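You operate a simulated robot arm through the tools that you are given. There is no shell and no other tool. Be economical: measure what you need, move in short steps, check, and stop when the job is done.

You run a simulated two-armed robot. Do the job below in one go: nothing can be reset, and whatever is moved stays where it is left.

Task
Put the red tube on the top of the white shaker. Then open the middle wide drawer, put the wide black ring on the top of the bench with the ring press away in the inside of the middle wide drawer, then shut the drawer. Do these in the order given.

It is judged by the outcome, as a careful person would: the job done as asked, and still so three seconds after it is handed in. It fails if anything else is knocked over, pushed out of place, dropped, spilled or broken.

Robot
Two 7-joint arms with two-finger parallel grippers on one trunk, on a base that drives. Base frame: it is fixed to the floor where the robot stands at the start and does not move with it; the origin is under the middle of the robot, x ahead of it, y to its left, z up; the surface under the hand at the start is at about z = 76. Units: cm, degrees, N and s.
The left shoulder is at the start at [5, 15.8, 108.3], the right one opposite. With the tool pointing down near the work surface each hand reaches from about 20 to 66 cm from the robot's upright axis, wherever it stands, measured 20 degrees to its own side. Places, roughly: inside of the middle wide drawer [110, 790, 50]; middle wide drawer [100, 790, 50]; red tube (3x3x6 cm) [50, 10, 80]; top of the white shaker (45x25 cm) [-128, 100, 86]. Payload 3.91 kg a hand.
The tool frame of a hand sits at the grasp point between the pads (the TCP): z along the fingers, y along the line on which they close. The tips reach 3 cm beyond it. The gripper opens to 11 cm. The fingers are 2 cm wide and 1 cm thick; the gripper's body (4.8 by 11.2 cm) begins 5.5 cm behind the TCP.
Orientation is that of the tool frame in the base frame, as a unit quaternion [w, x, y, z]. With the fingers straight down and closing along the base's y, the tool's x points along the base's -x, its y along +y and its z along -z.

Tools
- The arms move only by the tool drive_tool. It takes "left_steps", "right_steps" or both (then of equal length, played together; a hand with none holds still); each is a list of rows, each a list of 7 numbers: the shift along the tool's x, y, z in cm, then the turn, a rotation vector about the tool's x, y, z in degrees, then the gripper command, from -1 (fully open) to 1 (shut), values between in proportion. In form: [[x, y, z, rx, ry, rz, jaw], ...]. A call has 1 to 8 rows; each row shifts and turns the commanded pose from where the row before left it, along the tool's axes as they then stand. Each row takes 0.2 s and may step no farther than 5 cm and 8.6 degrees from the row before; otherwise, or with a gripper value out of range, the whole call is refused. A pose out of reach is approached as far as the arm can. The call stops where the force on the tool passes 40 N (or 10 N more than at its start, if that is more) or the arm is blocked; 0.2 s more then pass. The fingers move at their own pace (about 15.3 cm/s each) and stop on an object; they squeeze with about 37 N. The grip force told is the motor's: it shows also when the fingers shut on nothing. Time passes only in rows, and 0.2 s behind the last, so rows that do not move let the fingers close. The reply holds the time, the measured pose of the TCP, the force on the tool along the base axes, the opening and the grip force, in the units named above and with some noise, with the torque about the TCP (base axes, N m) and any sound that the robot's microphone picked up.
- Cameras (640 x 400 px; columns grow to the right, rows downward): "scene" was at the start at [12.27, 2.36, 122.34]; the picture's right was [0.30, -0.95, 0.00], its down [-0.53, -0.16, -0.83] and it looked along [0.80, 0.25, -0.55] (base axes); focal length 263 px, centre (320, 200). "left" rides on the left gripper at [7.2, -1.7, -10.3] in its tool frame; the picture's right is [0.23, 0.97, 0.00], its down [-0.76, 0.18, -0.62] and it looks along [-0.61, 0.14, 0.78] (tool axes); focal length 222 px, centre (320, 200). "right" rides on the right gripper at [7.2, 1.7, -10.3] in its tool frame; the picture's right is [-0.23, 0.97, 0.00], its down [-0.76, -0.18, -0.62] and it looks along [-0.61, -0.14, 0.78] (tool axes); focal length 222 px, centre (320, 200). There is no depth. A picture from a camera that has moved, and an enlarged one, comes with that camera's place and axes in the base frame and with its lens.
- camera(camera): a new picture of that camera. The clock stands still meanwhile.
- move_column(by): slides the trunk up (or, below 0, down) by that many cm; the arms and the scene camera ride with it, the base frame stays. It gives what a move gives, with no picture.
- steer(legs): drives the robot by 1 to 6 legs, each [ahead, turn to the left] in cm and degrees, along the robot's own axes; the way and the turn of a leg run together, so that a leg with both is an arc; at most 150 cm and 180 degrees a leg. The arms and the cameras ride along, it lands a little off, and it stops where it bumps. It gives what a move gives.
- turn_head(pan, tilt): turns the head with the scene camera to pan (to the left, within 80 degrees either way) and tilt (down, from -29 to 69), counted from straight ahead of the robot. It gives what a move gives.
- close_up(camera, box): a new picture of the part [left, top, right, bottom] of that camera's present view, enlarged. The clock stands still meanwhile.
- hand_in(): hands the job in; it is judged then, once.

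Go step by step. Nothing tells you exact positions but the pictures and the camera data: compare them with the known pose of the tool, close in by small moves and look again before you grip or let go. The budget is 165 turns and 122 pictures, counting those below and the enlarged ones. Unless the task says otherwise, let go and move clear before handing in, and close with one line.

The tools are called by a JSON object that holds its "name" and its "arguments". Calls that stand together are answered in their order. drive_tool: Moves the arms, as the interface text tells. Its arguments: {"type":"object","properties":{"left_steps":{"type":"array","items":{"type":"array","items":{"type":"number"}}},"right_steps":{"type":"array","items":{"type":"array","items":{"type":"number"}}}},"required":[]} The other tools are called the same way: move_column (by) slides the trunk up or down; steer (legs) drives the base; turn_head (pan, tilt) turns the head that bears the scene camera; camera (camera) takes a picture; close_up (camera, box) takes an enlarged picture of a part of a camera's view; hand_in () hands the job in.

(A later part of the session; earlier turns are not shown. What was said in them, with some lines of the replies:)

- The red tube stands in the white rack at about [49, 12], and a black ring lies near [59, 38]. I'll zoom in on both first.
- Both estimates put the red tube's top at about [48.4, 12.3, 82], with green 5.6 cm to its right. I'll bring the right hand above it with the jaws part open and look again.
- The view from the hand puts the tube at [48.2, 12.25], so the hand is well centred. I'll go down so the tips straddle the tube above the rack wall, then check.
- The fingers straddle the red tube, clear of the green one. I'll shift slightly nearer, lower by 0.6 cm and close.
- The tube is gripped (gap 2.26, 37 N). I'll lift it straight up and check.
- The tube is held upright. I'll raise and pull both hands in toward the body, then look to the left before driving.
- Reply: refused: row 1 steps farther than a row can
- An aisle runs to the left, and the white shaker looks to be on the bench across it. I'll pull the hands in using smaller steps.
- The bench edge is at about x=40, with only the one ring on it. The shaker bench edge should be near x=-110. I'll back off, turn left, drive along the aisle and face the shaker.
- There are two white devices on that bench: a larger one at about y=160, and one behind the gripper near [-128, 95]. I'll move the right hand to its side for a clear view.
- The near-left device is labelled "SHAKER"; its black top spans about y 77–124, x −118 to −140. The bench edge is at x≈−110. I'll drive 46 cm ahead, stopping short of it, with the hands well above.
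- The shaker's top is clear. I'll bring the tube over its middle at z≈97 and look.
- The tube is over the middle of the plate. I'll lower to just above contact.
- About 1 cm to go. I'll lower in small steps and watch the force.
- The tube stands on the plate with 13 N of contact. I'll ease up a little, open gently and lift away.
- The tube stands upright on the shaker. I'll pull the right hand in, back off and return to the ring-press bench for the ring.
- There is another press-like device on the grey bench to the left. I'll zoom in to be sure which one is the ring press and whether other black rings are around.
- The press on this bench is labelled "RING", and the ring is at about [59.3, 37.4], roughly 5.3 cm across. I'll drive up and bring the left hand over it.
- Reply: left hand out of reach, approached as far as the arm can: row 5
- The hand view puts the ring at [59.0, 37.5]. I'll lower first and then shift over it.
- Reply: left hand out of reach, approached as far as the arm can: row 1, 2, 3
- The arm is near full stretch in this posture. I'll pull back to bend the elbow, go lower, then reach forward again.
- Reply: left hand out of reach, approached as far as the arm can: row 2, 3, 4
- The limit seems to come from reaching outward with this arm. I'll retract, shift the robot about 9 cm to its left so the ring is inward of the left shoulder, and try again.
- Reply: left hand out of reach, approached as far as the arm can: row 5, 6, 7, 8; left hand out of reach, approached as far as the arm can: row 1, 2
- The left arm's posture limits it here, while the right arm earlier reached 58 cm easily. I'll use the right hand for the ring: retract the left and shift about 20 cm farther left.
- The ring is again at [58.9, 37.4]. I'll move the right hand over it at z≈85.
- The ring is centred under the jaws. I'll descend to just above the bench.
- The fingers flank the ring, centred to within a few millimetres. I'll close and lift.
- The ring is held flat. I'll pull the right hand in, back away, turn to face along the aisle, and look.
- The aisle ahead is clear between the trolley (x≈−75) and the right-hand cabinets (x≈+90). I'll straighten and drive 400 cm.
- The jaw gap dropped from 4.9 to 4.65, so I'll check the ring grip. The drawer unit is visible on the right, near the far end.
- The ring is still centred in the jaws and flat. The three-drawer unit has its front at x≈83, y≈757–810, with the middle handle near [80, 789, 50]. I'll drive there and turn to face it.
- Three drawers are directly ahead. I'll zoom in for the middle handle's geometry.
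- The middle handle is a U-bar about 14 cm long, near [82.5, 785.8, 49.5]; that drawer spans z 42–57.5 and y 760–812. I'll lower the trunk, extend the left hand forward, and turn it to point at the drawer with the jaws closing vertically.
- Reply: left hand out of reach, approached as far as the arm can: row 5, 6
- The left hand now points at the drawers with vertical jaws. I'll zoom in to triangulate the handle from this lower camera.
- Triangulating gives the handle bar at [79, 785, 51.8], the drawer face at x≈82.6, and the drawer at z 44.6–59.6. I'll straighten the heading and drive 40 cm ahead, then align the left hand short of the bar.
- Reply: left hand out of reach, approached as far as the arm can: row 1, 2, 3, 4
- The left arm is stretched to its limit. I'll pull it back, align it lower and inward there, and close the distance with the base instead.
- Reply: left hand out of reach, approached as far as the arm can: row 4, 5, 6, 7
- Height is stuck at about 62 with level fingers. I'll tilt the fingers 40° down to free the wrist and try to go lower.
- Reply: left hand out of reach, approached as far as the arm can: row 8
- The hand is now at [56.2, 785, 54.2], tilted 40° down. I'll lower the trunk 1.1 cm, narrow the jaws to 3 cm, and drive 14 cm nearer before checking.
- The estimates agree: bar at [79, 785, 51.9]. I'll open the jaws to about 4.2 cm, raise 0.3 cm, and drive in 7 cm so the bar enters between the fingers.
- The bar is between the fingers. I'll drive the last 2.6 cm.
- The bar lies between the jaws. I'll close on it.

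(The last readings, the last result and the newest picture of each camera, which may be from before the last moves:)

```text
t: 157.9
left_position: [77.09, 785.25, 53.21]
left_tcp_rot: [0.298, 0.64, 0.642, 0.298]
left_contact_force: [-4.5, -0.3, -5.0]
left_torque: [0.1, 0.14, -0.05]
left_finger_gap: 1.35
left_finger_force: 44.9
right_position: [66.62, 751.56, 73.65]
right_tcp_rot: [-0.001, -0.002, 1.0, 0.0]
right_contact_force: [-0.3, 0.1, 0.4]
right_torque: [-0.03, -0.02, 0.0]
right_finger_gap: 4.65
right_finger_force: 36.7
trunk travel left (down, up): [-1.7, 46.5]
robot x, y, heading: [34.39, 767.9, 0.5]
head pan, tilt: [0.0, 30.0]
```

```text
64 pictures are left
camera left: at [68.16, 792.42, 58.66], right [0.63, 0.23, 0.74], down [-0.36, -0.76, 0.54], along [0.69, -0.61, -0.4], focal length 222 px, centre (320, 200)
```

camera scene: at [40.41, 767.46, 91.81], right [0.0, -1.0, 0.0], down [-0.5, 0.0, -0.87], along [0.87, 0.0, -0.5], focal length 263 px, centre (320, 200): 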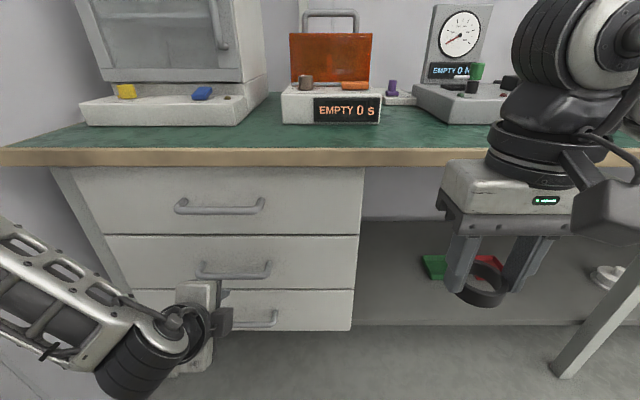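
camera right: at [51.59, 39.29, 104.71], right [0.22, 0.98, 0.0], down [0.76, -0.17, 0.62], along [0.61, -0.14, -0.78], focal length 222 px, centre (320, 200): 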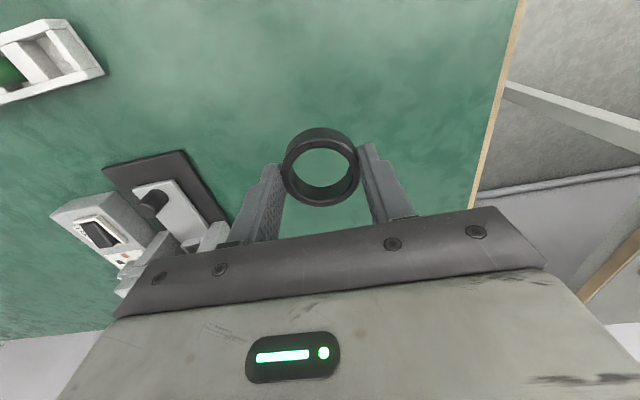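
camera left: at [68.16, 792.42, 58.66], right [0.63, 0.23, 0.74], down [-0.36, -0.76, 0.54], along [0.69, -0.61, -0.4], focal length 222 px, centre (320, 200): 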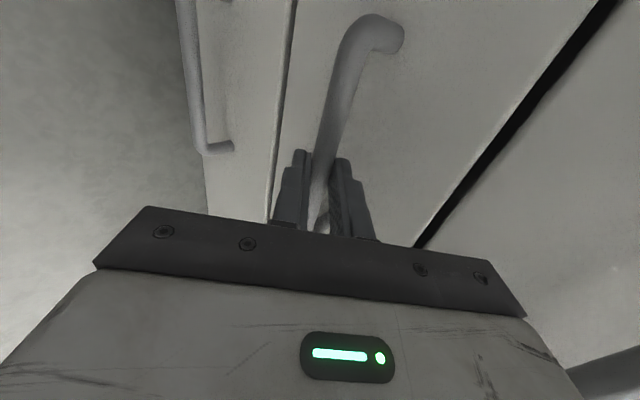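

The handle is gripped (gap 1.35). I'll pull by backing the base, starting with a small leg.

{"name": "steer", "arguments": {"legs": [[-5, 0]]}}

{"name": "camera", "arguments": {"camera": "scene"}}

```text
t: 158.9
left_position: [72.26, 785.21, 53.37]
left_tcp_rot: [0.298, 0.64, 0.642, 0.297]
left_contact_force: [-2.4, 0.3, -10.0]
left_torque: [0.05, 0.22, -0.11]
left_finger_gap: 1.38
left_finger_force: 44.9
right_position: [61.68, 751.46, 73.67]
right_tcp_rot: [0.001, -0.002, 1.0, -0.001]
right_contact_force: [0.1, 0.2, -0.6]
right_torque: [-0.01, -0.02, 0.0]
right_finger_gap: 4.63
right_finger_force: 36.8
trunk travel left (down, up): [-1.7, 46.5]
robot x, y, heading: [29.86, 767.65, 0.3]
head pan, tilt: [0.0, 30.0]
```

```text
63 pictures are left
camera scene: at [42.57, 767.48, 92.09], right [0.0, -1.0, 0.0], down [-0.5, 0.0, -0.87], along [0.87, 0.0, -0.5], focal length 263 px, centre (320, 200)
```

scene: 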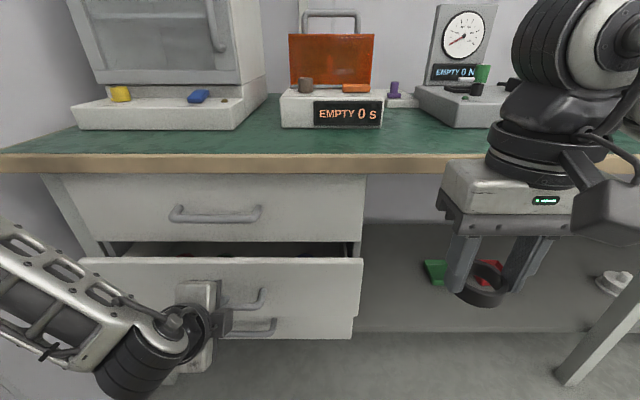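

The drawer is sliding out smoothly. I'll pull another 16 cm.

{"name": "steer", "arguments": {"legs": [[-8, 0], [-8, 0]]}}

{"name": "turn_head", "arguments": {"pan": 8, "tilt": 45}}

{"name": "camera", "arguments": {"camera": "scene"}}

```text
t: 160.6
left_position: [56.41, 785.14, 53.35]
left_tcp_rot: [0.297, 0.64, 0.643, 0.298]
left_contact_force: [-1.0, 3.1, -3.2]
left_torque: [0.09, 0.09, -0.13]
left_finger_gap: 1.35
left_finger_force: 45.2
right_position: [45.7, 751.45, 73.54]
right_tcp_rot: [0.0, -0.002, 1.0, 0.0]
right_contact_force: [0.1, 0.0, -0.4]
right_torque: [0.01, -0.01, -0.04]
right_finger_gap: 4.64
right_finger_force: 37.0
trunk travel left (down, up): [-1.7, 46.5]
robot x, y, heading: [13.69, 767.8, 0.2]
head pan, tilt: [0.0, 30.0]
```

```text
t: 161.3
left_position: [56.29, 785.0, 53.33]
left_tcp_rot: [0.297, 0.64, 0.643, 0.298]
left_contact_force: [0.9, 0.0, -1.9]
left_torque: [0.03, 0.01, -0.19]
left_finger_gap: 1.38
left_finger_force: 45.3
right_position: [45.89, 751.38, 73.59]
right_tcp_rot: [0.0, -0.003, 1.0, 0.0]
right_contact_force: [-0.3, -0.3, -1.0]
right_torque: [-0.01, 0.03, -0.05]
right_finger_gap: 4.62
right_finger_force: 36.6
trunk travel left (down, up): [-1.7, 46.5]
robot x, y, heading: [13.84, 767.72, 0.0]
head pan, tilt: [8.0, 45.0]
```

```text
62 pictures are left
camera scene: at [25.66, 768.56, 89.85], right [0.14, -0.99, 0.0], down [-0.7, -0.1, -0.71], along [0.7, 0.1, -0.71], focal length 263 px, centre (320, 200)
```

scene: 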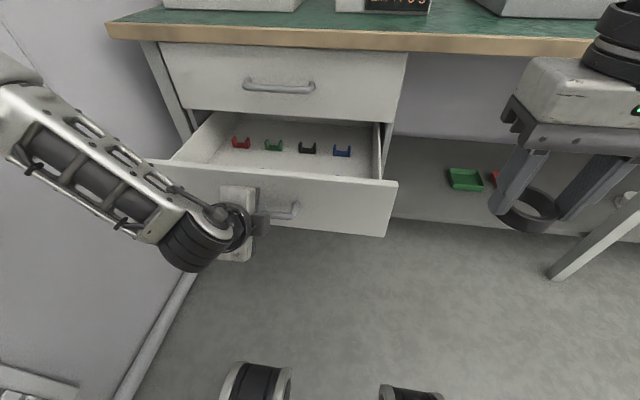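

The drawer is open about 21 cm with a clear floor in front of some small clips. I'll keep hold of the handle and bring the right hand with the ring over the open part.

{"name": "drive_tool", "arguments": {"right_steps": [[-3.6, 2.94, 0, 0, 0, 0, 1], [-3.6, 2.94, 0, 0, 0, 0, 1], [-3.6, 2.94, 0, 0, 0, 0, 1], [-3.6, 2.94, 0, 0, 0, 0, 1], [-3.6, 2.94, 0, 0, 0, 0, 1], [-3.6, 2.94, 0, 0, 0, 0, 1], [-3.6, 2.94, 0, 0, 0, 0, 1], [0, 0, 0, 0, 0, 0, 1]]}}

{"name": "camera", "arguments": {"camera": "scene"}}

{"name": "camera", "arguments": {"camera": "right"}}

```text
t: 163.2
left_position: [56.41, 785.24, 53.39]
left_tcp_rot: [0.298, 0.64, 0.643, 0.299]
left_contact_force: [-0.6, 1.3, -2.4]
left_torque: [-0.03, -0.02, -0.24]
left_finger_gap: 1.35
left_finger_force: 45.0
right_position: [69.89, 770.47, 73.34]
right_tcp_rot: [0.001, -0.004, 1.0, 0.0]
right_contact_force: [-0.3, -0.2, -0.1]
right_torque: [0.01, 0.03, -0.02]
right_finger_gap: 4.65
right_finger_force: 37.1
right hand out of reach, approached as far as the arm can: row 7
trunk travel left (down, up): [-1.7, 46.5]
robot x, y, heading: [13.84, 767.85, 0.1]
head pan, tilt: [8.0, 45.0]
```

```text
61 pictures are left
camera scene: at [25.65, 768.56, 89.84], right [0.14, -0.99, 0.0], down [-0.7, -0.1, -0.71], along [0.7, 0.1, -0.71], focal length 263 px, centre (320, 200)
```

scene: 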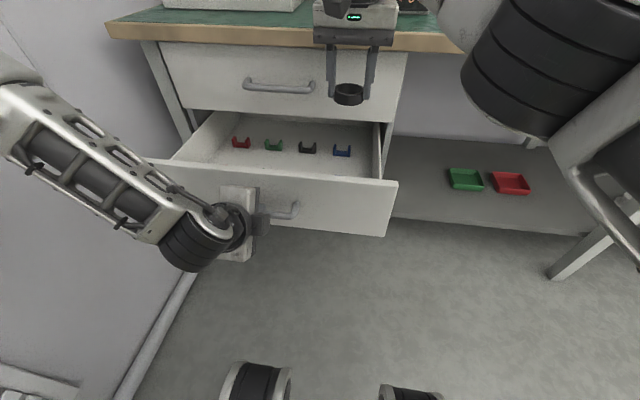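

```text
60 pictures are left
camera right: at [62.68, 771.9, 83.74], right [0.22, 0.98, 0.0], down [0.76, -0.17, 0.62], along [0.61, -0.14, -0.78], focal length 222 px, centre (320, 200)
```

right: 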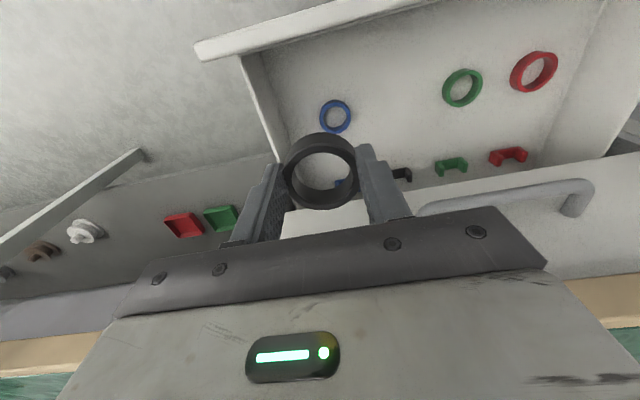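

The drawer also holds red, green and blue rings, with a free slot between green and blue at about [75, 781.6]. The right arm is near its limit, so I'll pull the drawer about 8 cm further with the left arm. That also clears the upper handle.

{"name": "drive_tool", "arguments": {"left_steps": [[0, -1.03, -1.225, 0, 0, 0, 1], [0, -1.03, -1.225, 0, 0, 0, 1], [0, -1.03, -1.225, 0, 0, 0, 1], [0, -1.03, -1.225, 0, 0, 0, 1], [0, -1.03, -1.225, 0, 0, 0, 1], [0, 0, 0, 0, 0, 0, 1]]}}

{"name": "camera", "arguments": {"camera": "scene"}}

{"name": "camera", "arguments": {"camera": "right"}}

```text
t: 164.2
left_position: [51.21, 785.13, 53.42]
left_tcp_rot: [0.298, 0.646, 0.641, 0.288]
left_contact_force: [1.2, -4.0, -7.3]
left_torque: [0.27, 0.1, 0.34]
left_finger_gap: 1.37
left_finger_force: 44.8
left hand out of reach, approached as far as the arm can: row 3, 4, 5
right_position: [69.98, 770.09, 73.49]
right_tcp_rot: [0.0, -0.002, 1.0, 0.0]
right_contact_force: [-0.1, 0.7, 0.6]
right_torque: [0.02, -0.01, -0.02]
right_finger_gap: 4.64
right_finger_force: 36.9
trunk travel left (down, up): [-1.7, 46.5]
robot x, y, heading: [13.82, 767.68, 0.1]
head pan, tilt: [8.0, 45.0]
stopped in row 5 (left hand): the force on the tool passed its limit at 41 N (the readings are from after the stop); the commanded pose is now the measured one
```

```text
59 pictures are left
camera scene: at [25.68, 768.5, 89.87], right [0.14, -0.99, 0.0], down [-0.7, -0.1, -0.71], along [0.7, 0.1, -0.71], focal length 263 px, centre (320, 200)
```

scene: 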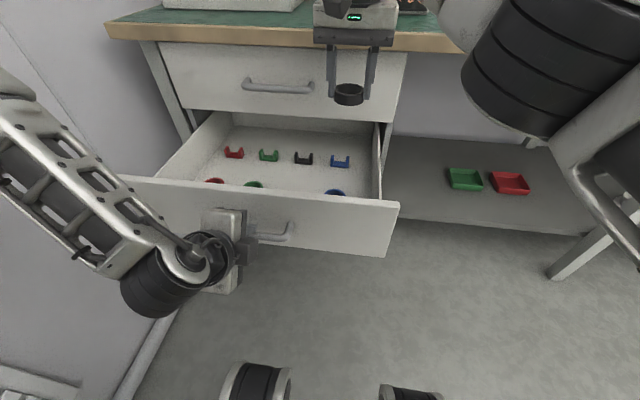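

```text
58 pictures are left
camera right: at [62.72, 771.78, 83.75], right [0.22, 0.97, 0.0], down [0.76, -0.18, 0.62], along [0.61, -0.14, -0.78], focal length 222 px, centre (320, 200)
```

right: 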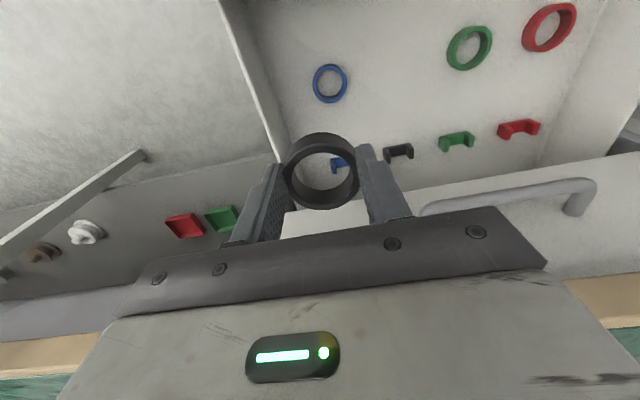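

The drawer is now out about 26 cm, and the free slot (in front of the black clip) is at about [70.1, 781.6]. I'll move the ring above it.

{"name": "drive_tool", "arguments": {"right_steps": [[0.5, 3.85, 2.5, 0, 0, 0, 1], [0, 3.85, 2.5, 0, 0, 0, 1], [0, 3.85, 2.5, 0, 0, 0, 1], [0, 0, 0, 0, 0, 0, 1]]}}

{"name": "camera", "arguments": {"camera": "scene"}}

{"name": "camera", "arguments": {"camera": "right"}}

```text
t: 165.2
left_position: [51.13, 785.33, 53.35]
left_tcp_rot: [0.299, 0.645, 0.641, 0.289]
left_contact_force: [-0.2, -2.8, -12.2]
left_torque: [-0.42, 0.21, -0.53]
left_finger_gap: 1.37
left_finger_force: 44.7
right_position: [68.31, 775.38, 68.82]
right_tcp_rot: [0.0, -0.002, 1.0, 0.0]
right_contact_force: [0.5, -0.3, 0.6]
right_torque: [0.01, -0.03, 0.0]
right_finger_gap: 4.68
right_finger_force: 37.2
right hand out of reach, approached as far as the arm can: row 1, 2, 3
trunk travel left (down, up): [-1.7, 46.5]
robot x, y, heading: [13.6, 767.62, -0.1]
head pan, tilt: [8.0, 45.0]
```

```text
57 pictures are left
camera scene: at [25.69, 768.53, 89.83], right [0.14, -0.99, 0.0], down [-0.7, -0.1, -0.71], along [0.7, 0.1, -0.71], focal length 263 px, centre (320, 200)
```

scene: 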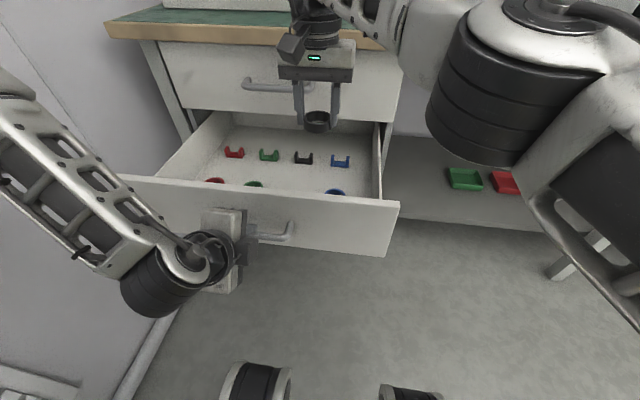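

```text
56 pictures are left
camera right: at [61.04, 776.96, 79.1], right [0.22, 0.97, 0.0], down [0.76, -0.18, 0.62], along [0.61, -0.14, -0.78], focal length 222 px, centre (320, 200)
```

right: 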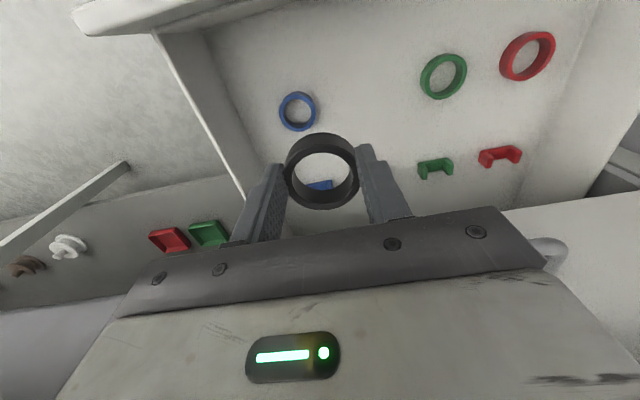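

{"name": "drive_tool", "arguments": {"right_steps": [[0.4, 0, 3, 0, 0, 0, 1], [0.4, 2, 2, 0, 0, 0, 1], [0, 2, 1, 0, 0, 0, 1], [0, 2, 0, 0, 0, 0, 1], [0, 0, 0, 0, 0, 0, 1]]}}

{"name": "camera", "arguments": {"camera": "right"}}

```text
t: 166.4
left_position: [51.23, 785.33, 53.27]
left_tcp_rot: [0.3, 0.645, 0.641, 0.289]
left_contact_force: [-1.4, -6.4, -16.1]
left_torque: [0.04, 0.27, 0.01]
left_finger_gap: 1.35
left_finger_force: 45.3
right_position: [67.19, 777.81, 63.12]
right_tcp_rot: [0.0, -0.001, 1.0, 0.001]
right_contact_force: [0.6, 0.3, 0.9]
right_torque: [0.01, 0.01, 0.03]
right_finger_gap: 4.63
right_finger_force: 36.4
right hand out of reach, approached as far as the arm can: row 3, 4
trunk travel left (down, up): [-1.7, 46.5]
robot x, y, heading: [13.99, 767.5, 0.0]
head pan, tilt: [8.0, 45.0]
```

```text
55 pictures are left
camera right: at [60.0, 779.45, 73.47], right [0.22, 0.97, 0.0], down [0.76, -0.18, 0.62], along [0.61, -0.14, -0.78], focal length 222 px, centre (320, 200)
```

right: 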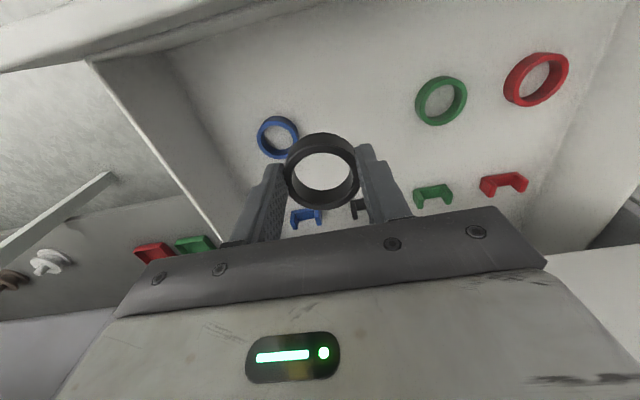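

{"name": "drive_tool", "arguments": {"right_steps": [[0, 0, 3, 0, 0, 0, 1], [0, 0, 3, 0, 0, 0, 1], [0, 1.2, 0, 0, 0, 0, 1], [0, 1.2, 0, 0, 0, 0, 1], [0, 1.2, 0, 0, 0, 0, 1], [0, 0, 0, 0, 0, 0, 1]]}}

{"name": "camera", "arguments": {"camera": "right"}}

{"name": "camera", "arguments": {"camera": "scene"}}

```text
t: 167.8
left_position: [51.12, 785.24, 53.34]
left_tcp_rot: [0.299, 0.646, 0.64, 0.289]
left_contact_force: [0.4, -6.7, -17.5]
left_torque: [-0.02, 0.31, -0.08]
left_finger_gap: 1.37
left_finger_force: 44.8
right_position: [66.22, 779.26, 57.05]
right_tcp_rot: [0.001, -0.001, 1.0, 0.001]
right_contact_force: [-0.1, 0.0, -0.3]
right_torque: [-0.02, 0.01, -0.01]
right_finger_gap: 4.65
right_finger_force: 36.7
right hand out of reach, approached as far as the arm can: row 3, 4, 5
trunk travel left (down, up): [-1.7, 46.5]
robot x, y, heading: [13.98, 767.55, 0.1]
head pan, tilt: [8.0, 45.0]
```

```text
54 pictures are left
camera right: at [58.95, 780.85, 67.33], right [0.22, 0.97, 0.0], down [0.76, -0.18, 0.62], along [0.61, -0.14, -0.78], focal length 222 px, centre (320, 200)
```

right: 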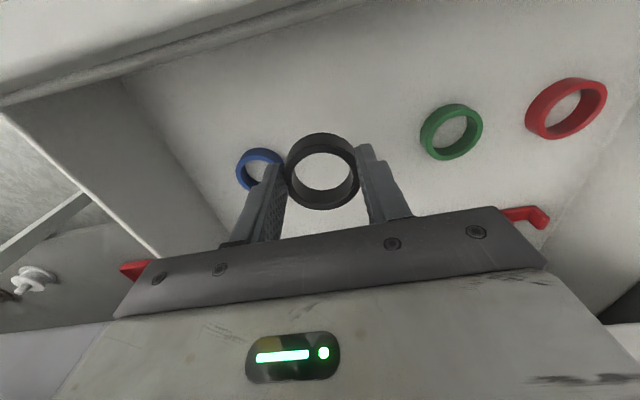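

```text
53 pictures are left
camera scene: at [25.72, 768.52, 89.82], right [0.14, -0.99, 0.0], down [-0.7, -0.1, -0.71], along [0.7, 0.1, -0.71], focal length 263 px, centre (320, 200)
```

scene: 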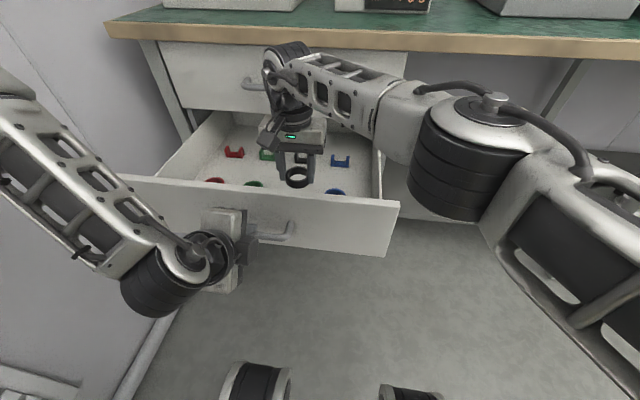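

The hand camera would foul the drawer's front panel if lowered like this. I'll yaw the right hand by −90° so the camera points sideways, inside the drawer.

{"name": "drive_tool", "arguments": {"right_steps": [[0, 0, 0, 0, 0, -8.2, 1], [0, 0, 0, 0, 0, -8.2, 1], [0, 0, 0, 0, 0, -8.2, 1], [0, 0, 0, 0, 0, -8.2, 1], [0, 0, 0, 0, 0, -8.2, 1], [0, 0, 0, 0, 0, -8.2, 1], [0, 0, 0, 0, 0, -8.2, 1], [0, 0, 0, 0, 0, -8.2, 1]]}}

```text
t: 169.6
left_position: [51.25, 785.36, 53.36]
left_tcp_rot: [0.3, 0.645, 0.64, 0.289]
left_contact_force: [0.6, -4.9, -16.7]
left_torque: [-0.21, 0.26, -0.24]
left_finger_gap: 1.38
left_finger_force: 44.9
right_position: [65.96, 776.35, 55.9]
right_tcp_rot: [0.001, -0.391, 0.92, 0.0]
right_contact_force: [1.0, -0.3, 0.0]
right_torque: [0.01, 0.03, -0.01]
right_finger_gap: 4.64
right_finger_force: 37.2
right hand out of reach, approached as far as the arm can: row 6, 7, 8
trunk travel left (down, up): [-1.7, 46.5]
robot x, y, heading: [13.77, 767.55, 0.1]
head pan, tilt: [8.0, 45.0]
```

{"name": "drive_tool", "arguments": {"right_steps": [[0, 0, 0, 0, 0, 8.2, 1], [0, 0, 0, 0, 0, 8.2, 1], [0, 0, 0, 0, 0, 8.2, 1], [0, 0, 0, 0, 0, 8.2, 1], [0, 0, 0, 0, 0, 8.2, 1], [0, 0, 0, 0, 0, 8.2, 1], [0, 0, 0, 0, 0, 8.2, 1], [0, 0, 0, 0, 0, 8.2, 1]]}}

{"name": "drive_tool", "arguments": {"right_steps": [[0, 0, 0, 0, 0, 8.2, 1], [0, 0, 0, 0, 0, 8.2, 1], [0, 0, 0, 0, 0, 8.2, 1], [0, 0, 0, 0, 0, 8.2, 1], [0, 0, 0, 0, 0, 8.2, 1], [0, 0, 0, 0, 0, 8.2, 1], [0, 0, 0, 0, 0, 0, 1]]}}

```text
t: 171.4
left_position: [51.13, 785.25, 53.35]
left_tcp_rot: [0.3, 0.646, 0.641, 0.288]
left_contact_force: [1.2, -4.0, -16.4]
left_torque: [-0.1, 0.28, -0.16]
left_finger_gap: 1.38
left_finger_force: 45.1
right_position: [66.17, 776.46, 56.04]
right_tcp_rot: [0.001, 0.172, 0.985, 0.001]
right_contact_force: [-0.2, -0.2, 1.2]
right_torque: [-0.04, 0.0, 0.01]
right_finger_gap: 4.63
right_finger_force: 37.3
trunk travel left (down, up): [-1.7, 46.5]
robot x, y, heading: [14.05, 767.6, 0.4]
head pan, tilt: [8.0, 45.0]
```

```text
t: 173.0
left_position: [51.25, 785.39, 53.38]
left_tcp_rot: [0.3, 0.646, 0.64, 0.289]
left_contact_force: [-0.9, -5.4, -15.2]
left_torque: [-0.05, 0.28, -0.12]
left_finger_gap: 1.36
left_finger_force: 44.7
right_position: [66.09, 776.33, 56.1]
right_tcp_rot: [0.001, 0.567, 0.824, 0.001]
right_contact_force: [0.4, -0.2, -0.3]
right_torque: [0.01, 0.01, 0.0]
right_finger_gap: 4.62
right_finger_force: 36.6
trunk travel left (down, up): [-1.7, 46.5]
robot x, y, heading: [13.86, 767.4, -0.2]
head pan, tilt: [8.0, 45.0]
```

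Clockwise works freely. I'll finish the 90° and shift toward the slot.

{"name": "drive_tool", "arguments": {"right_steps": [[0, 0, 0, 0, 0, 7, 1], [0, 0, 0, 0, 0, 7, 1], [0, 0, 0, 0, 0, 7, 1], [1.8, 0, 0, 0, 0, 0, 1], [1.8, 0, 0, 0, 0, 0, 1], [1.6, 0, 0, 0, 0, 0, 1], [0, 0, 0, 0, 0, 0, 1]]}}

{"name": "camera", "arguments": {"camera": "scene"}}

{"name": "camera", "arguments": {"camera": "right"}}

```text
t: 174.6
left_position: [51.23, 785.38, 53.38]
left_tcp_rot: [0.3, 0.645, 0.64, 0.289]
left_contact_force: [-0.9, -4.0, -14.8]
left_torque: [-0.06, 0.21, -0.1]
left_finger_gap: 1.35
left_finger_force: 45.5
right_position: [65.65, 779.83, 55.67]
right_tcp_rot: [0.0, 0.708, 0.706, 0.001]
right_contact_force: [0.3, 0.4, 0.1]
right_torque: [-0.02, 0.0, -0.01]
right_finger_gap: 4.64
right_finger_force: 37.2
right hand out of reach, approached as far as the arm can: row 5, 6
trunk travel left (down, up): [-1.7, 46.5]
robot x, y, heading: [13.72, 767.51, 0.3]
head pan, tilt: [8.0, 45.0]
```

```text
52 pictures are left
camera scene: at [25.7, 768.52, 89.83], right [0.14, -0.99, 0.0], down [-0.7, -0.1, -0.71], along [0.7, 0.1, -0.71], focal length 263 px, centre (320, 200)
```

scene: 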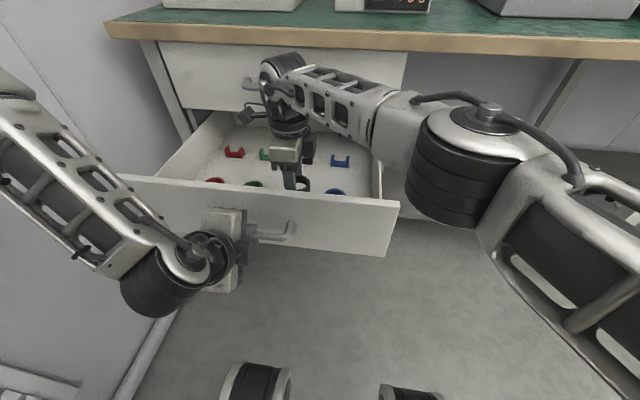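

```text
51 pictures are left
camera right: at [67.28, 787.0, 66.03], right [0.97, -0.23, 0.0], down [-0.18, -0.76, 0.62], along [-0.14, -0.61, -0.78], focal length 222 px, centre (320, 200)
```

right: 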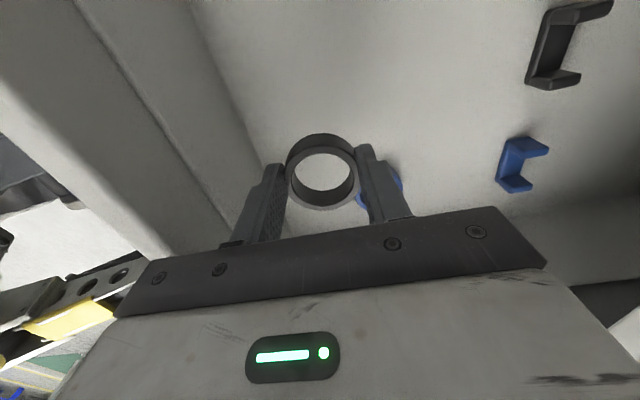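

The hand is over clear floor at [65.7, 779.8], well away from the other rings and the panel. I'll lower the ring here.

{"name": "drive_tool", "arguments": {"right_steps": [[0, 0, 2, 0, 0, 0, 1], [0, 0, 2, 0, 0, 0, 1], [0, 0, 0, 0, 0, 0, 1]]}}

{"name": "camera", "arguments": {"camera": "right"}}

{"name": "close_up", "arguments": {"camera": "scene", "box": [200, 90, 400, 215]}}

```text
t: 175.4
left_position: [51.23, 785.27, 53.45]
left_tcp_rot: [0.299, 0.646, 0.64, 0.288]
left_contact_force: [0.0, -3.5, -15.8]
left_torque: [-0.05, 0.22, -0.09]
left_finger_gap: 1.35
left_finger_force: 45.1
right_position: [65.37, 779.61, 51.57]
right_tcp_rot: [0.001, 0.707, 0.707, 0.002]
right_contact_force: [-0.5, 0.1, 0.0]
right_torque: [0.0, 0.03, -0.01]
right_finger_gap: 4.65
right_finger_force: 37.5
trunk travel left (down, up): [-1.7, 46.5]
robot x, y, heading: [13.84, 767.75, 0.3]
head pan, tilt: [8.0, 45.0]
```

```text
50 pictures are left
camera right: at [67.1, 786.77, 62.06], right [0.97, -0.23, 0.0], down [-0.18, -0.76, 0.62], along [-0.14, -0.61, -0.78], focal length 222 px, centre (320, 200)
```

right: 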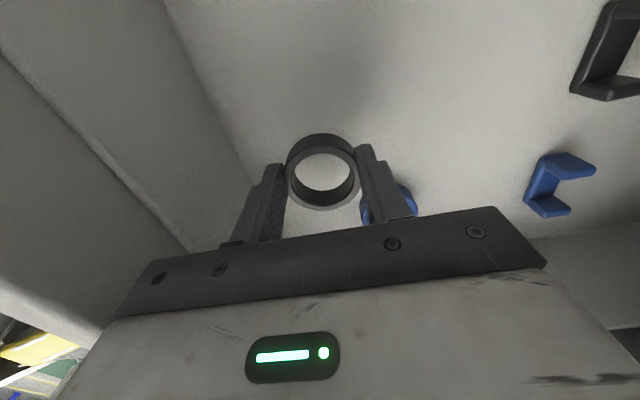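

```text
3.20 times, centred on (300, 152) of scene
camera zoom: at [25.7, 768.52, 89.83], right [0.14, -0.99, 0.0], down [-0.7, -0.1, -0.71], along [0.7, 0.1, -0.71], focal length 842 px, centre (384, 352)
```

zoom: 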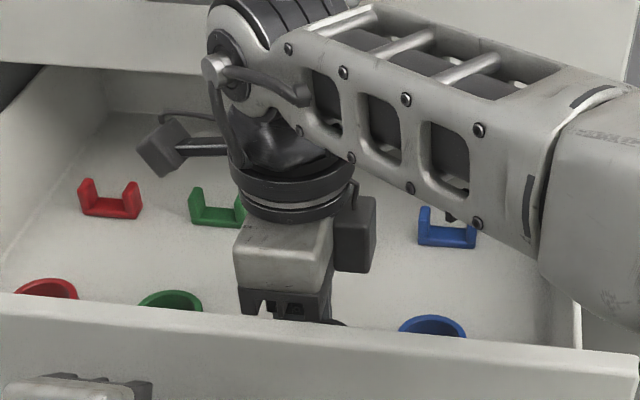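

{"name": "drive_tool", "arguments": {"right_steps": [[0, 0, 0.7, 0, 0, 0, 1], [0, 0, 0.5, 0, 0, 0, 1], [0, 0, 0.3, 0, 0, 0, 1], [0, 0, 0, 0, 0, 0, 1]]}}

```text
t: 176.4
left_position: [51.18, 785.3, 53.4]
left_tcp_rot: [0.299, 0.645, 0.641, 0.289]
left_contact_force: [0.0, -4.2, -15.3]
left_torque: [-0.03, 0.23, -0.1]
left_finger_gap: 1.4
left_finger_force: 44.6
right_position: [65.57, 779.34, 50.28]
right_tcp_rot: [0.001, 0.707, 0.707, 0.002]
right_contact_force: [-0.6, 0.7, 0.1]
right_torque: [0.03, -0.01, -0.03]
right_finger_gap: 4.64
right_finger_force: 36.8
right hand out of reach, approached as far as the arm can: row 1
trunk travel left (down, up): [-1.7, 46.5]
robot x, y, heading: [13.72, 767.91, -0.0]
head pan, tilt: [8.0, 45.0]
```

{"name": "drive_tool", "arguments": {"right_steps": [[0, 0, 0.4, 0, 0, 0, 1], [0, 0, 0.3, 0, 0, 0, 1], [0, 0, 0, 0, 0, 0, 1]]}}

{"name": "close_up", "arguments": {"camera": "right", "box": [220, 100, 440, 240]}}

```text
t: 177.2
left_position: [51.23, 785.26, 53.38]
left_tcp_rot: [0.299, 0.646, 0.64, 0.289]
left_contact_force: [0.0, -3.9, -14.2]
left_torque: [-0.03, 0.23, -0.08]
left_finger_gap: 1.36
left_finger_force: 44.9
right_position: [65.41, 779.26, 49.57]
right_tcp_rot: [0.001, 0.707, 0.707, 0.002]
right_contact_force: [-0.1, -0.5, 0.5]
right_torque: [0.0, 0.0, 0.01]
right_finger_gap: 4.64
right_finger_force: 37.1
trunk travel left (down, up): [-1.7, 46.5]
robot x, y, heading: [13.89, 767.5, 0.0]
head pan, tilt: [8.0, 45.0]
```

```text
2.86 times, centred on (330, 170) of right
camera zoom: at [67.12, 786.38, 59.9], right [0.97, -0.23, 0.0], down [-0.18, -0.76, 0.62], along [-0.14, -0.61, -0.78], focal length 635 px, centre (291, 286)
```

zoom: 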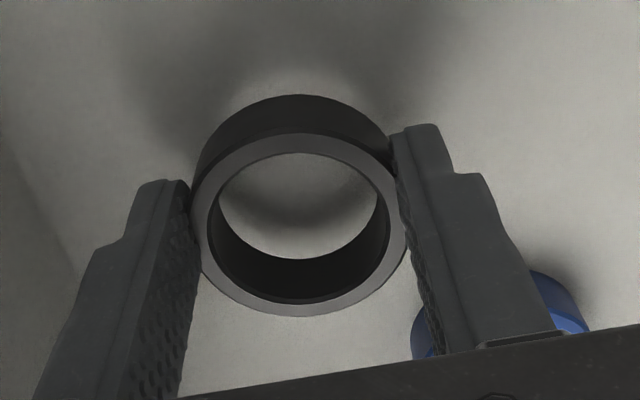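

The shadow is closing in; nearly there. I'll continue in small steps.

{"name": "drive_tool", "arguments": {"right_steps": [[0, 0, 0.3, 0, 0, 0, 1], [0, 0, 0.3, 0, 0, 0, 1], [0, 0, 0, 0, 0, 0, 1]]}}

```text
t: 178.0
left_position: [51.2, 785.24, 53.41]
left_tcp_rot: [0.3, 0.645, 0.64, 0.29]
left_contact_force: [-0.7, -3.5, -14.5]
left_torque: [-0.06, 0.25, -0.07]
left_finger_gap: 1.35
left_finger_force: 45.7
right_position: [65.39, 779.07, 49.07]
right_tcp_rot: [0.001, 0.707, 0.707, 0.002]
right_contact_force: [0.3, 0.3, -0.4]
right_torque: [0.01, 0.01, 0.02]
right_finger_gap: 4.64
right_finger_force: 37.4
trunk travel left (down, up): [-1.7, 46.5]
robot x, y, heading: [13.93, 767.82, 0.0]
head pan, tilt: [8.0, 45.0]
```

{"name": "drive_tool", "arguments": {"right_steps": [[0, 0, 0.3, 0, 0, 0, 1], [0, 0, 0.2, 0, 0, 0, 1], [0, 0, 0, 0, 0, 0, 1]]}}

{"name": "close_up", "arguments": {"camera": "right", "box": [220, 100, 440, 240]}}

```text
t: 178.8
left_position: [51.16, 785.36, 53.35]
left_tcp_rot: [0.298, 0.645, 0.641, 0.289]
left_contact_force: [2.4, -4.6, -21.9]
left_torque: [-0.19, 0.28, -0.21]
left_finger_gap: 1.35
left_finger_force: 45.1
right_position: [65.49, 778.97, 48.61]
right_tcp_rot: [0.001, 0.706, 0.708, 0.002]
right_contact_force: [-2.0, -0.8, 14.1]
right_torque: [-0.22, 0.23, -0.02]
right_finger_gap: 4.66
right_finger_force: 36.8
right hand out of reach, approached as far as the arm can: row 1
trunk travel left (down, up): [-1.7, 46.5]
robot x, y, heading: [13.91, 767.83, 0.1]
head pan, tilt: [8.0, 45.0]
```

```text
2.86 times, centred on (330, 170) of right
camera zoom: at [67.11, 786.16, 58.95], right [0.97, -0.23, 0.0], down [-0.18, -0.76, 0.62], along [-0.14, -0.61, -0.78], focal length 635 px, centre (291, 286)
```

zoom: 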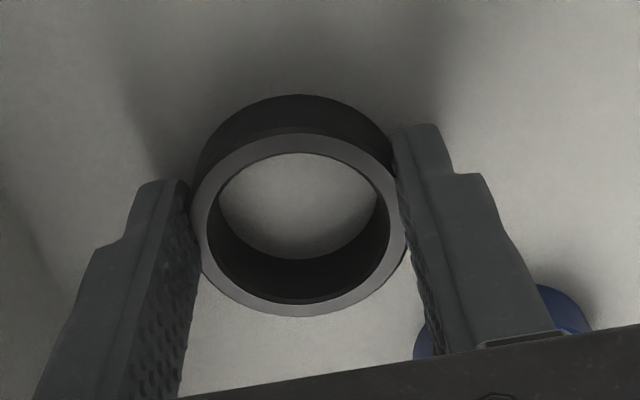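

The ring is on the drawer floor (14 N). I'll ease off, open and lift straight up.

{"name": "drive_tool", "arguments": {"right_steps": [[0, 0, -0.15, 0, 0, 0, 1], [0, 0, 0, 0, 0, 0, 0.1], [0, 0, 0, 0, 0, 0, -0.1], [0, 0, 0, 0, 0, 0, -0.1], [0, 0, -2, 0, 0, 0, -0.1], [0, 0, -4, 0, 0, 0, -0.1], [0, 0, -4, 0, 0, 0, -0.1], [0, 0, 0, 0, 0, 0, -0.1]]}}

{"name": "camera", "arguments": {"camera": "right"}}

```text
t: 180.6
left_position: [51.28, 785.33, 53.38]
left_tcp_rot: [0.3, 0.645, 0.64, 0.29]
left_contact_force: [0.4, -3.2, -15.0]
left_torque: [-0.06, 0.21, -0.11]
left_finger_gap: 1.37
left_finger_force: 44.8
right_position: [65.51, 779.02, 58.59]
right_tcp_rot: [0.0, 0.707, 0.708, 0.001]
right_contact_force: [0.3, 0.1, 0.2]
right_torque: [0.02, 0.0, -0.01]
right_finger_gap: 6.03
right_finger_force: 0.1
trunk travel left (down, up): [-1.7, 46.5]
robot x, y, heading: [13.46, 767.48, 0.1]
head pan, tilt: [8.0, 45.0]
```

```text
46 pictures are left
camera right: at [67.16, 786.17, 68.88], right [0.97, -0.23, 0.0], down [-0.18, -0.76, 0.62], along [-0.14, -0.61, -0.78], focal length 222 px, centre (320, 200)
```

right: 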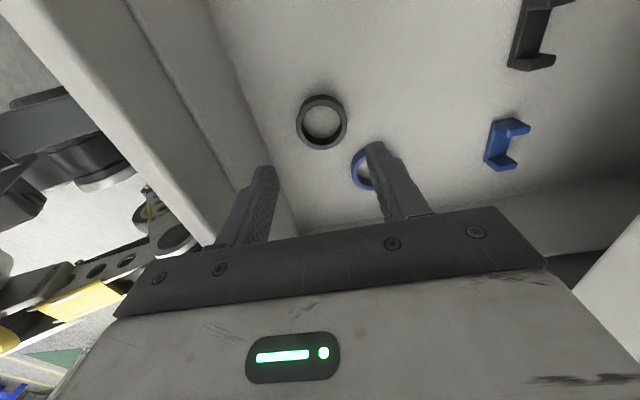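

The ring lies flat in the drawer. I'll withdraw the right hand up and back, clear of the drawer.

{"name": "drive_tool", "arguments": {"right_steps": [[0, 0, -4.5, 0, 0, 0, -0.1], [0, 0, -4.5, 0, 0, 0, -0.1], [-3.2, -3.2, -1, 0, 0, 0, 0], [-3.2, -3.2, -1, 0, 0, 0, 0], [-3.2, -3.2, 0, 0, 0, 0, 0], [-3.2, -3.2, 0, 0, 0, 0, 0], [-3.2, -3.2, 0, 0, 0, 0, 0], [-3.2, -3.2, 0, 0, 0, 0, 0]]}}

{"name": "camera", "arguments": {"camera": "scene"}}

```text
t: 182.4
left_position: [51.33, 785.27, 53.3]
left_tcp_rot: [0.3, 0.645, 0.64, 0.289]
left_contact_force: [-0.4, -3.3, -14.3]
left_torque: [0.24, 0.2, 0.24]
left_finger_gap: 1.37
left_finger_force: 45.3
right_position: [46.25, 759.66, 69.51]
right_tcp_rot: [0.001, 0.708, 0.707, 0.0]
right_contact_force: [-0.5, -0.3, 0.1]
right_torque: [-0.02, -0.05, 0.02]
right_finger_gap: 5.46
right_finger_force: 0.1
trunk travel left (down, up): [-1.7, 46.5]
robot x, y, heading: [14.01, 767.42, 0.2]
head pan, tilt: [8.0, 45.0]
```

```text
45 pictures are left
camera scene: at [25.7, 768.52, 89.83], right [0.14, -0.99, 0.0], down [-0.7, -0.1, -0.71], along [0.7, 0.1, -0.71], focal length 263 px, centre (320, 200)
```

scene: 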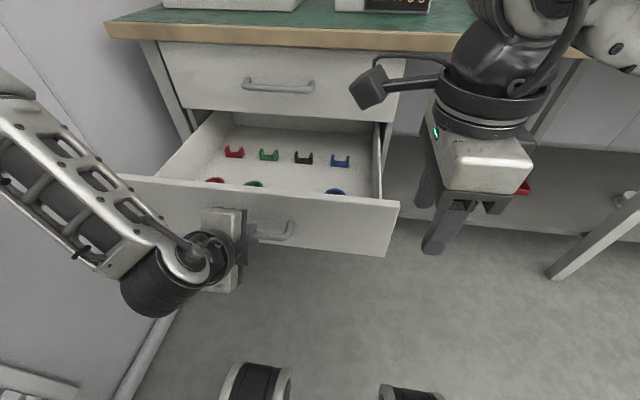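

The drawer area is clear. I'll tuck the right hand back a bit more, then push the handle forward: first with the arm, then with the base.

{"name": "drive_tool", "arguments": {"right_steps": [[-3, -3.5, 0, 0, 0, 0, 0], [-3, -3.5, 0, 0, 0, 0, 0], [0, 0, 0, 0, 0, 0, 0], [0, 0, 0, 0, 0, 0, 0]], "left_steps": [[0, 0.96, 1.15, 0, 0, 0, 1], [0, 0.96, 1.15, 0, 0, 0, 1], [0, 0.96, 1.15, 0, 0, 0, 1], [0, 0, 0, 0, 0, 0, 1]]}}

{"name": "steer", "arguments": {"legs": [[8, 0], [8, 0]]}}

{"name": "camera", "arguments": {"camera": "scene"}}

```text
t: 183.4
left_position: [55.76, 785.38, 53.32]
left_tcp_rot: [0.3, 0.644, 0.641, 0.291]
left_contact_force: [0.6, 9.3, -7.8]
left_torque: [-0.47, 0.14, -0.72]
left_finger_gap: 1.36
left_finger_force: 45.0
right_position: [39.35, 753.7, 69.78]
right_tcp_rot: [0.001, 0.707, 0.707, 0.001]
right_contact_force: [0.0, 0.3, 0.1]
right_torque: [0.0, 0.02, 0.02]
right_finger_gap: 5.5
right_finger_force: 0.1
trunk travel left (down, up): [-1.7, 46.5]
robot x, y, heading: [13.61, 767.54, 0.3]
head pan, tilt: [8.0, 45.0]
```

```text
t: 185.1
left_position: [71.61, 785.31, 53.43]
left_tcp_rot: [0.3, 0.646, 0.64, 0.289]
left_contact_force: [1.3, 4.8, -6.8]
left_torque: [0.36, 0.06, 0.36]
left_finger_gap: 1.33
left_finger_force: 45.3
right_position: [55.43, 753.78, 69.54]
right_tcp_rot: [0.001, 0.706, 0.708, 0.002]
right_contact_force: [0.0, 0.6, -0.2]
right_torque: [0.02, 0.01, -0.02]
right_finger_gap: 5.51
right_finger_force: 0.1
trunk travel left (down, up): [-1.7, 46.5]
robot x, y, heading: [29.73, 767.62, 0.3]
head pan, tilt: [8.0, 45.0]
```

```text
44 pictures are left
camera scene: at [41.62, 768.59, 89.83], right [0.14, -0.99, 0.0], down [-0.7, -0.1, -0.71], along [0.7, 0.1, -0.71], focal length 263 px, centre (320, 200)
```

scene: 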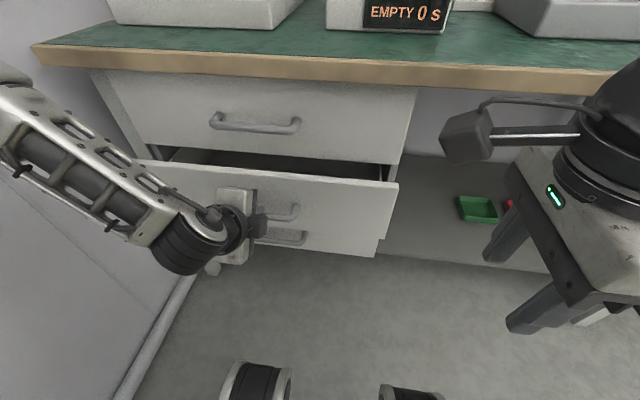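

About 5.5 cm remain. I'll push on.

{"name": "steer", "arguments": {"legs": [[5, 0]]}}

{"name": "camera", "arguments": {"camera": "scene"}}

```text
t: 186.1
left_position: [76.67, 785.36, 53.46]
left_tcp_rot: [0.299, 0.645, 0.641, 0.29]
left_contact_force: [1.2, -3.2, -5.9]
left_torque: [0.06, 0.01, 0.04]
left_finger_gap: 1.37
left_finger_force: 45.0
right_position: [60.34, 753.77, 69.54]
right_tcp_rot: [0.001, 0.706, 0.708, 0.002]
right_contact_force: [0.2, -0.6, 0.2]
right_torque: [-0.03, 0.0, 0.03]
right_finger_gap: 5.53
right_finger_force: 0.1
trunk travel left (down, up): [-1.7, 46.5]
robot x, y, heading: [34.64, 767.91, 0.2]
head pan, tilt: [8.0, 45.0]
```

```text
43 pictures are left
camera scene: at [46.6, 768.59, 89.83], right [0.14, -0.99, 0.0], down [-0.7, -0.1, -0.71], along [0.7, 0.1, -0.71], focal length 263 px, centre (320, 200)
```

scene: 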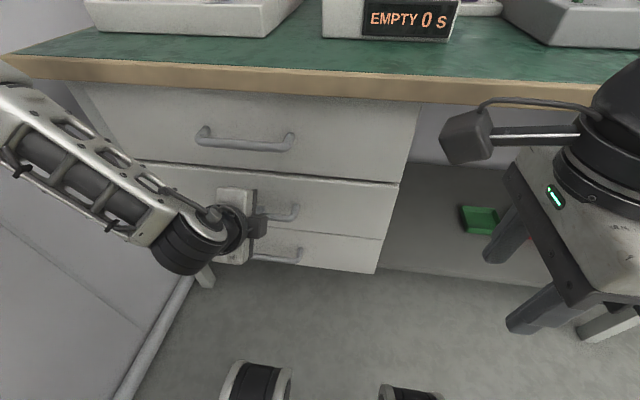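

Almost flush. I'll push the last bit with small arm steps until the drawer seats.

{"name": "drive_tool", "arguments": {"left_steps": [[0, 0.26, 0.31, 0, 0, 0, 1], [0, 0.26, 0.31, 0, 0, 0, 1], [0, 0, 0, 0, 0, 0, 1]]}}

{"name": "close_up", "arguments": {"camera": "scene", "box": [240, 140, 440, 280]}}

```text
t: 186.8
left_position: [77.1, 785.19, 53.41]
left_tcp_rot: [0.298, 0.646, 0.641, 0.288]
left_contact_force: [-29.5, 3.6, 11.8]
left_torque: [0.45, 0.3, 0.52]
left_finger_gap: 1.36
left_finger_force: 44.9
right_position: [60.25, 753.91, 69.72]
right_tcp_rot: [0.002, 0.706, 0.709, 0.002]
right_contact_force: [0.0, -0.5, -0.3]
right_torque: [0.0, -0.02, 0.0]
right_finger_gap: 5.48
right_finger_force: 0.1
trunk travel left (down, up): [-1.7, 46.5]
robot x, y, heading: [34.66, 767.52, 0.2]
head pan, tilt: [8.0, 45.0]
```

```text
2.86 times, centred on (340, 210) of scene
camera zoom: at [46.43, 768.59, 89.89], right [0.14, -0.99, 0.0], down [-0.7, -0.1, -0.71], along [0.7, 0.1, -0.71], focal length 752 px, centre (263, 171)
```

zoom: 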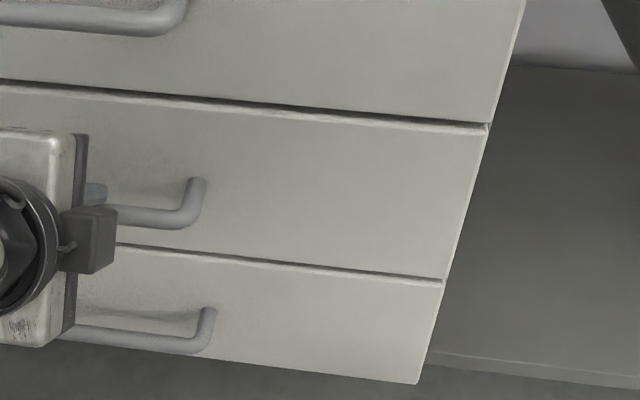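

The drawer is flush and seated (30 N against the stop). I'll relax the push, open the jaws and back straight off the handle.

{"name": "drive_tool", "arguments": {"left_steps": [[0, -0.16, -0.2, 0, 0, 0, 1], [0, 0, 0, 0, 0, 0, 0.5], [0, 0, 0, 0, 0, 0, 0.24], [0, 0, 0, 0, 0, 0, 0.24]]}}

{"name": "camera", "arguments": {"camera": "left"}}

```text
t: 187.8
left_position: [77.16, 785.34, 53.37]
left_tcp_rot: [0.3, 0.645, 0.64, 0.29]
left_contact_force: [0.1, -0.1, 0.1]
left_torque: [-0.02, -0.01, 0.03]
left_finger_gap: 4.19
left_finger_force: 0.0
right_position: [60.31, 753.84, 69.61]
right_tcp_rot: [0.0, 0.707, 0.708, 0.002]
right_contact_force: [0.4, 0.9, -0.6]
right_torque: [0.0, 0.01, 0.0]
right_finger_gap: 5.49
right_finger_force: 0.1
trunk travel left (down, up): [-1.7, 46.5]
robot x, y, heading: [34.84, 767.51, 0.4]
head pan, tilt: [8.0, 45.0]
```

```text
41 pictures are left
camera left: at [68.33, 792.69, 58.77], right [0.64, 0.23, 0.74], down [-0.37, -0.75, 0.55], along [0.68, -0.62, -0.4], focal length 222 px, centre (320, 200)
```

left: 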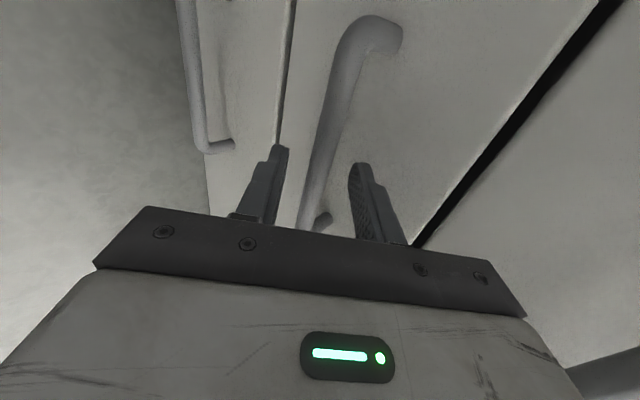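

The handle is free between the open jaws, the same view as at entry. I'll back straight out.

{"name": "steer", "arguments": {"legs": [[-8, 0], [-30, 0]]}}

{"name": "turn_head", "arguments": {"pan": 8, "tilt": 30}}

{"name": "camera", "arguments": {"camera": "scene"}}

```text
t: 190.6
left_position: [39.28, 785.11, 53.38]
left_tcp_rot: [0.301, 0.646, 0.639, 0.289]
left_contact_force: [-0.5, -0.4, -0.1]
left_torque: [0.01, -0.02, -0.01]
left_finger_gap: 4.18
left_finger_force: 0.0
right_position: [22.39, 753.72, 69.61]
right_tcp_rot: [0.001, 0.707, 0.707, 0.001]
right_contact_force: [0.7, 0.6, -0.1]
right_torque: [-0.01, 0.0, 0.0]
right_finger_gap: 5.49
right_finger_force: 0.0
trunk travel left (down, up): [-1.7, 46.5]
robot x, y, heading: [-3.23, 767.51, 0.3]
head pan, tilt: [8.0, 45.0]
```

```text
t: 191.3
left_position: [39.18, 785.14, 53.39]
left_tcp_rot: [0.3, 0.646, 0.64, 0.289]
left_contact_force: [0.0, -0.3, -0.3]
left_torque: [0.05, -0.01, 0.02]
left_finger_gap: 4.18
left_finger_force: 0.1
right_position: [22.34, 753.61, 69.62]
right_tcp_rot: [0.001, 0.707, 0.707, 0.001]
right_contact_force: [0.2, 0.3, 0.3]
right_torque: [-0.01, -0.03, -0.02]
right_finger_gap: 5.5
right_finger_force: 0.1
trunk travel left (down, up): [-1.7, 46.5]
robot x, y, heading: [-3.23, 767.86, -0.0]
head pan, tilt: [8.0, 30.0]
```

```text
40 pictures are left
camera scene: at [9.56, 768.58, 92.1], right [0.14, -0.99, 0.0], down [-0.5, -0.07, -0.87], along [0.86, 0.12, -0.5], focal length 263 px, centre (320, 200)
```

scene: 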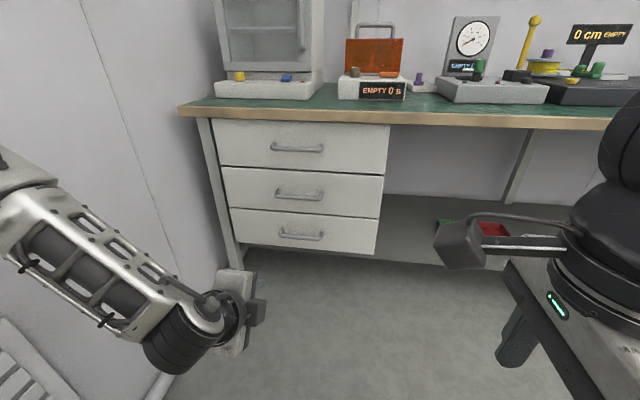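

All three drawers are shut, the hands are clear, and the bench is undisturbed. I'm handing in.

{"name": "hand_in", "arguments": {}}

```text
The job is handed in.
```

The red tube stands upright on the white shaker. The black ring lies flat inside the middle wide drawer, and the drawer is shut.
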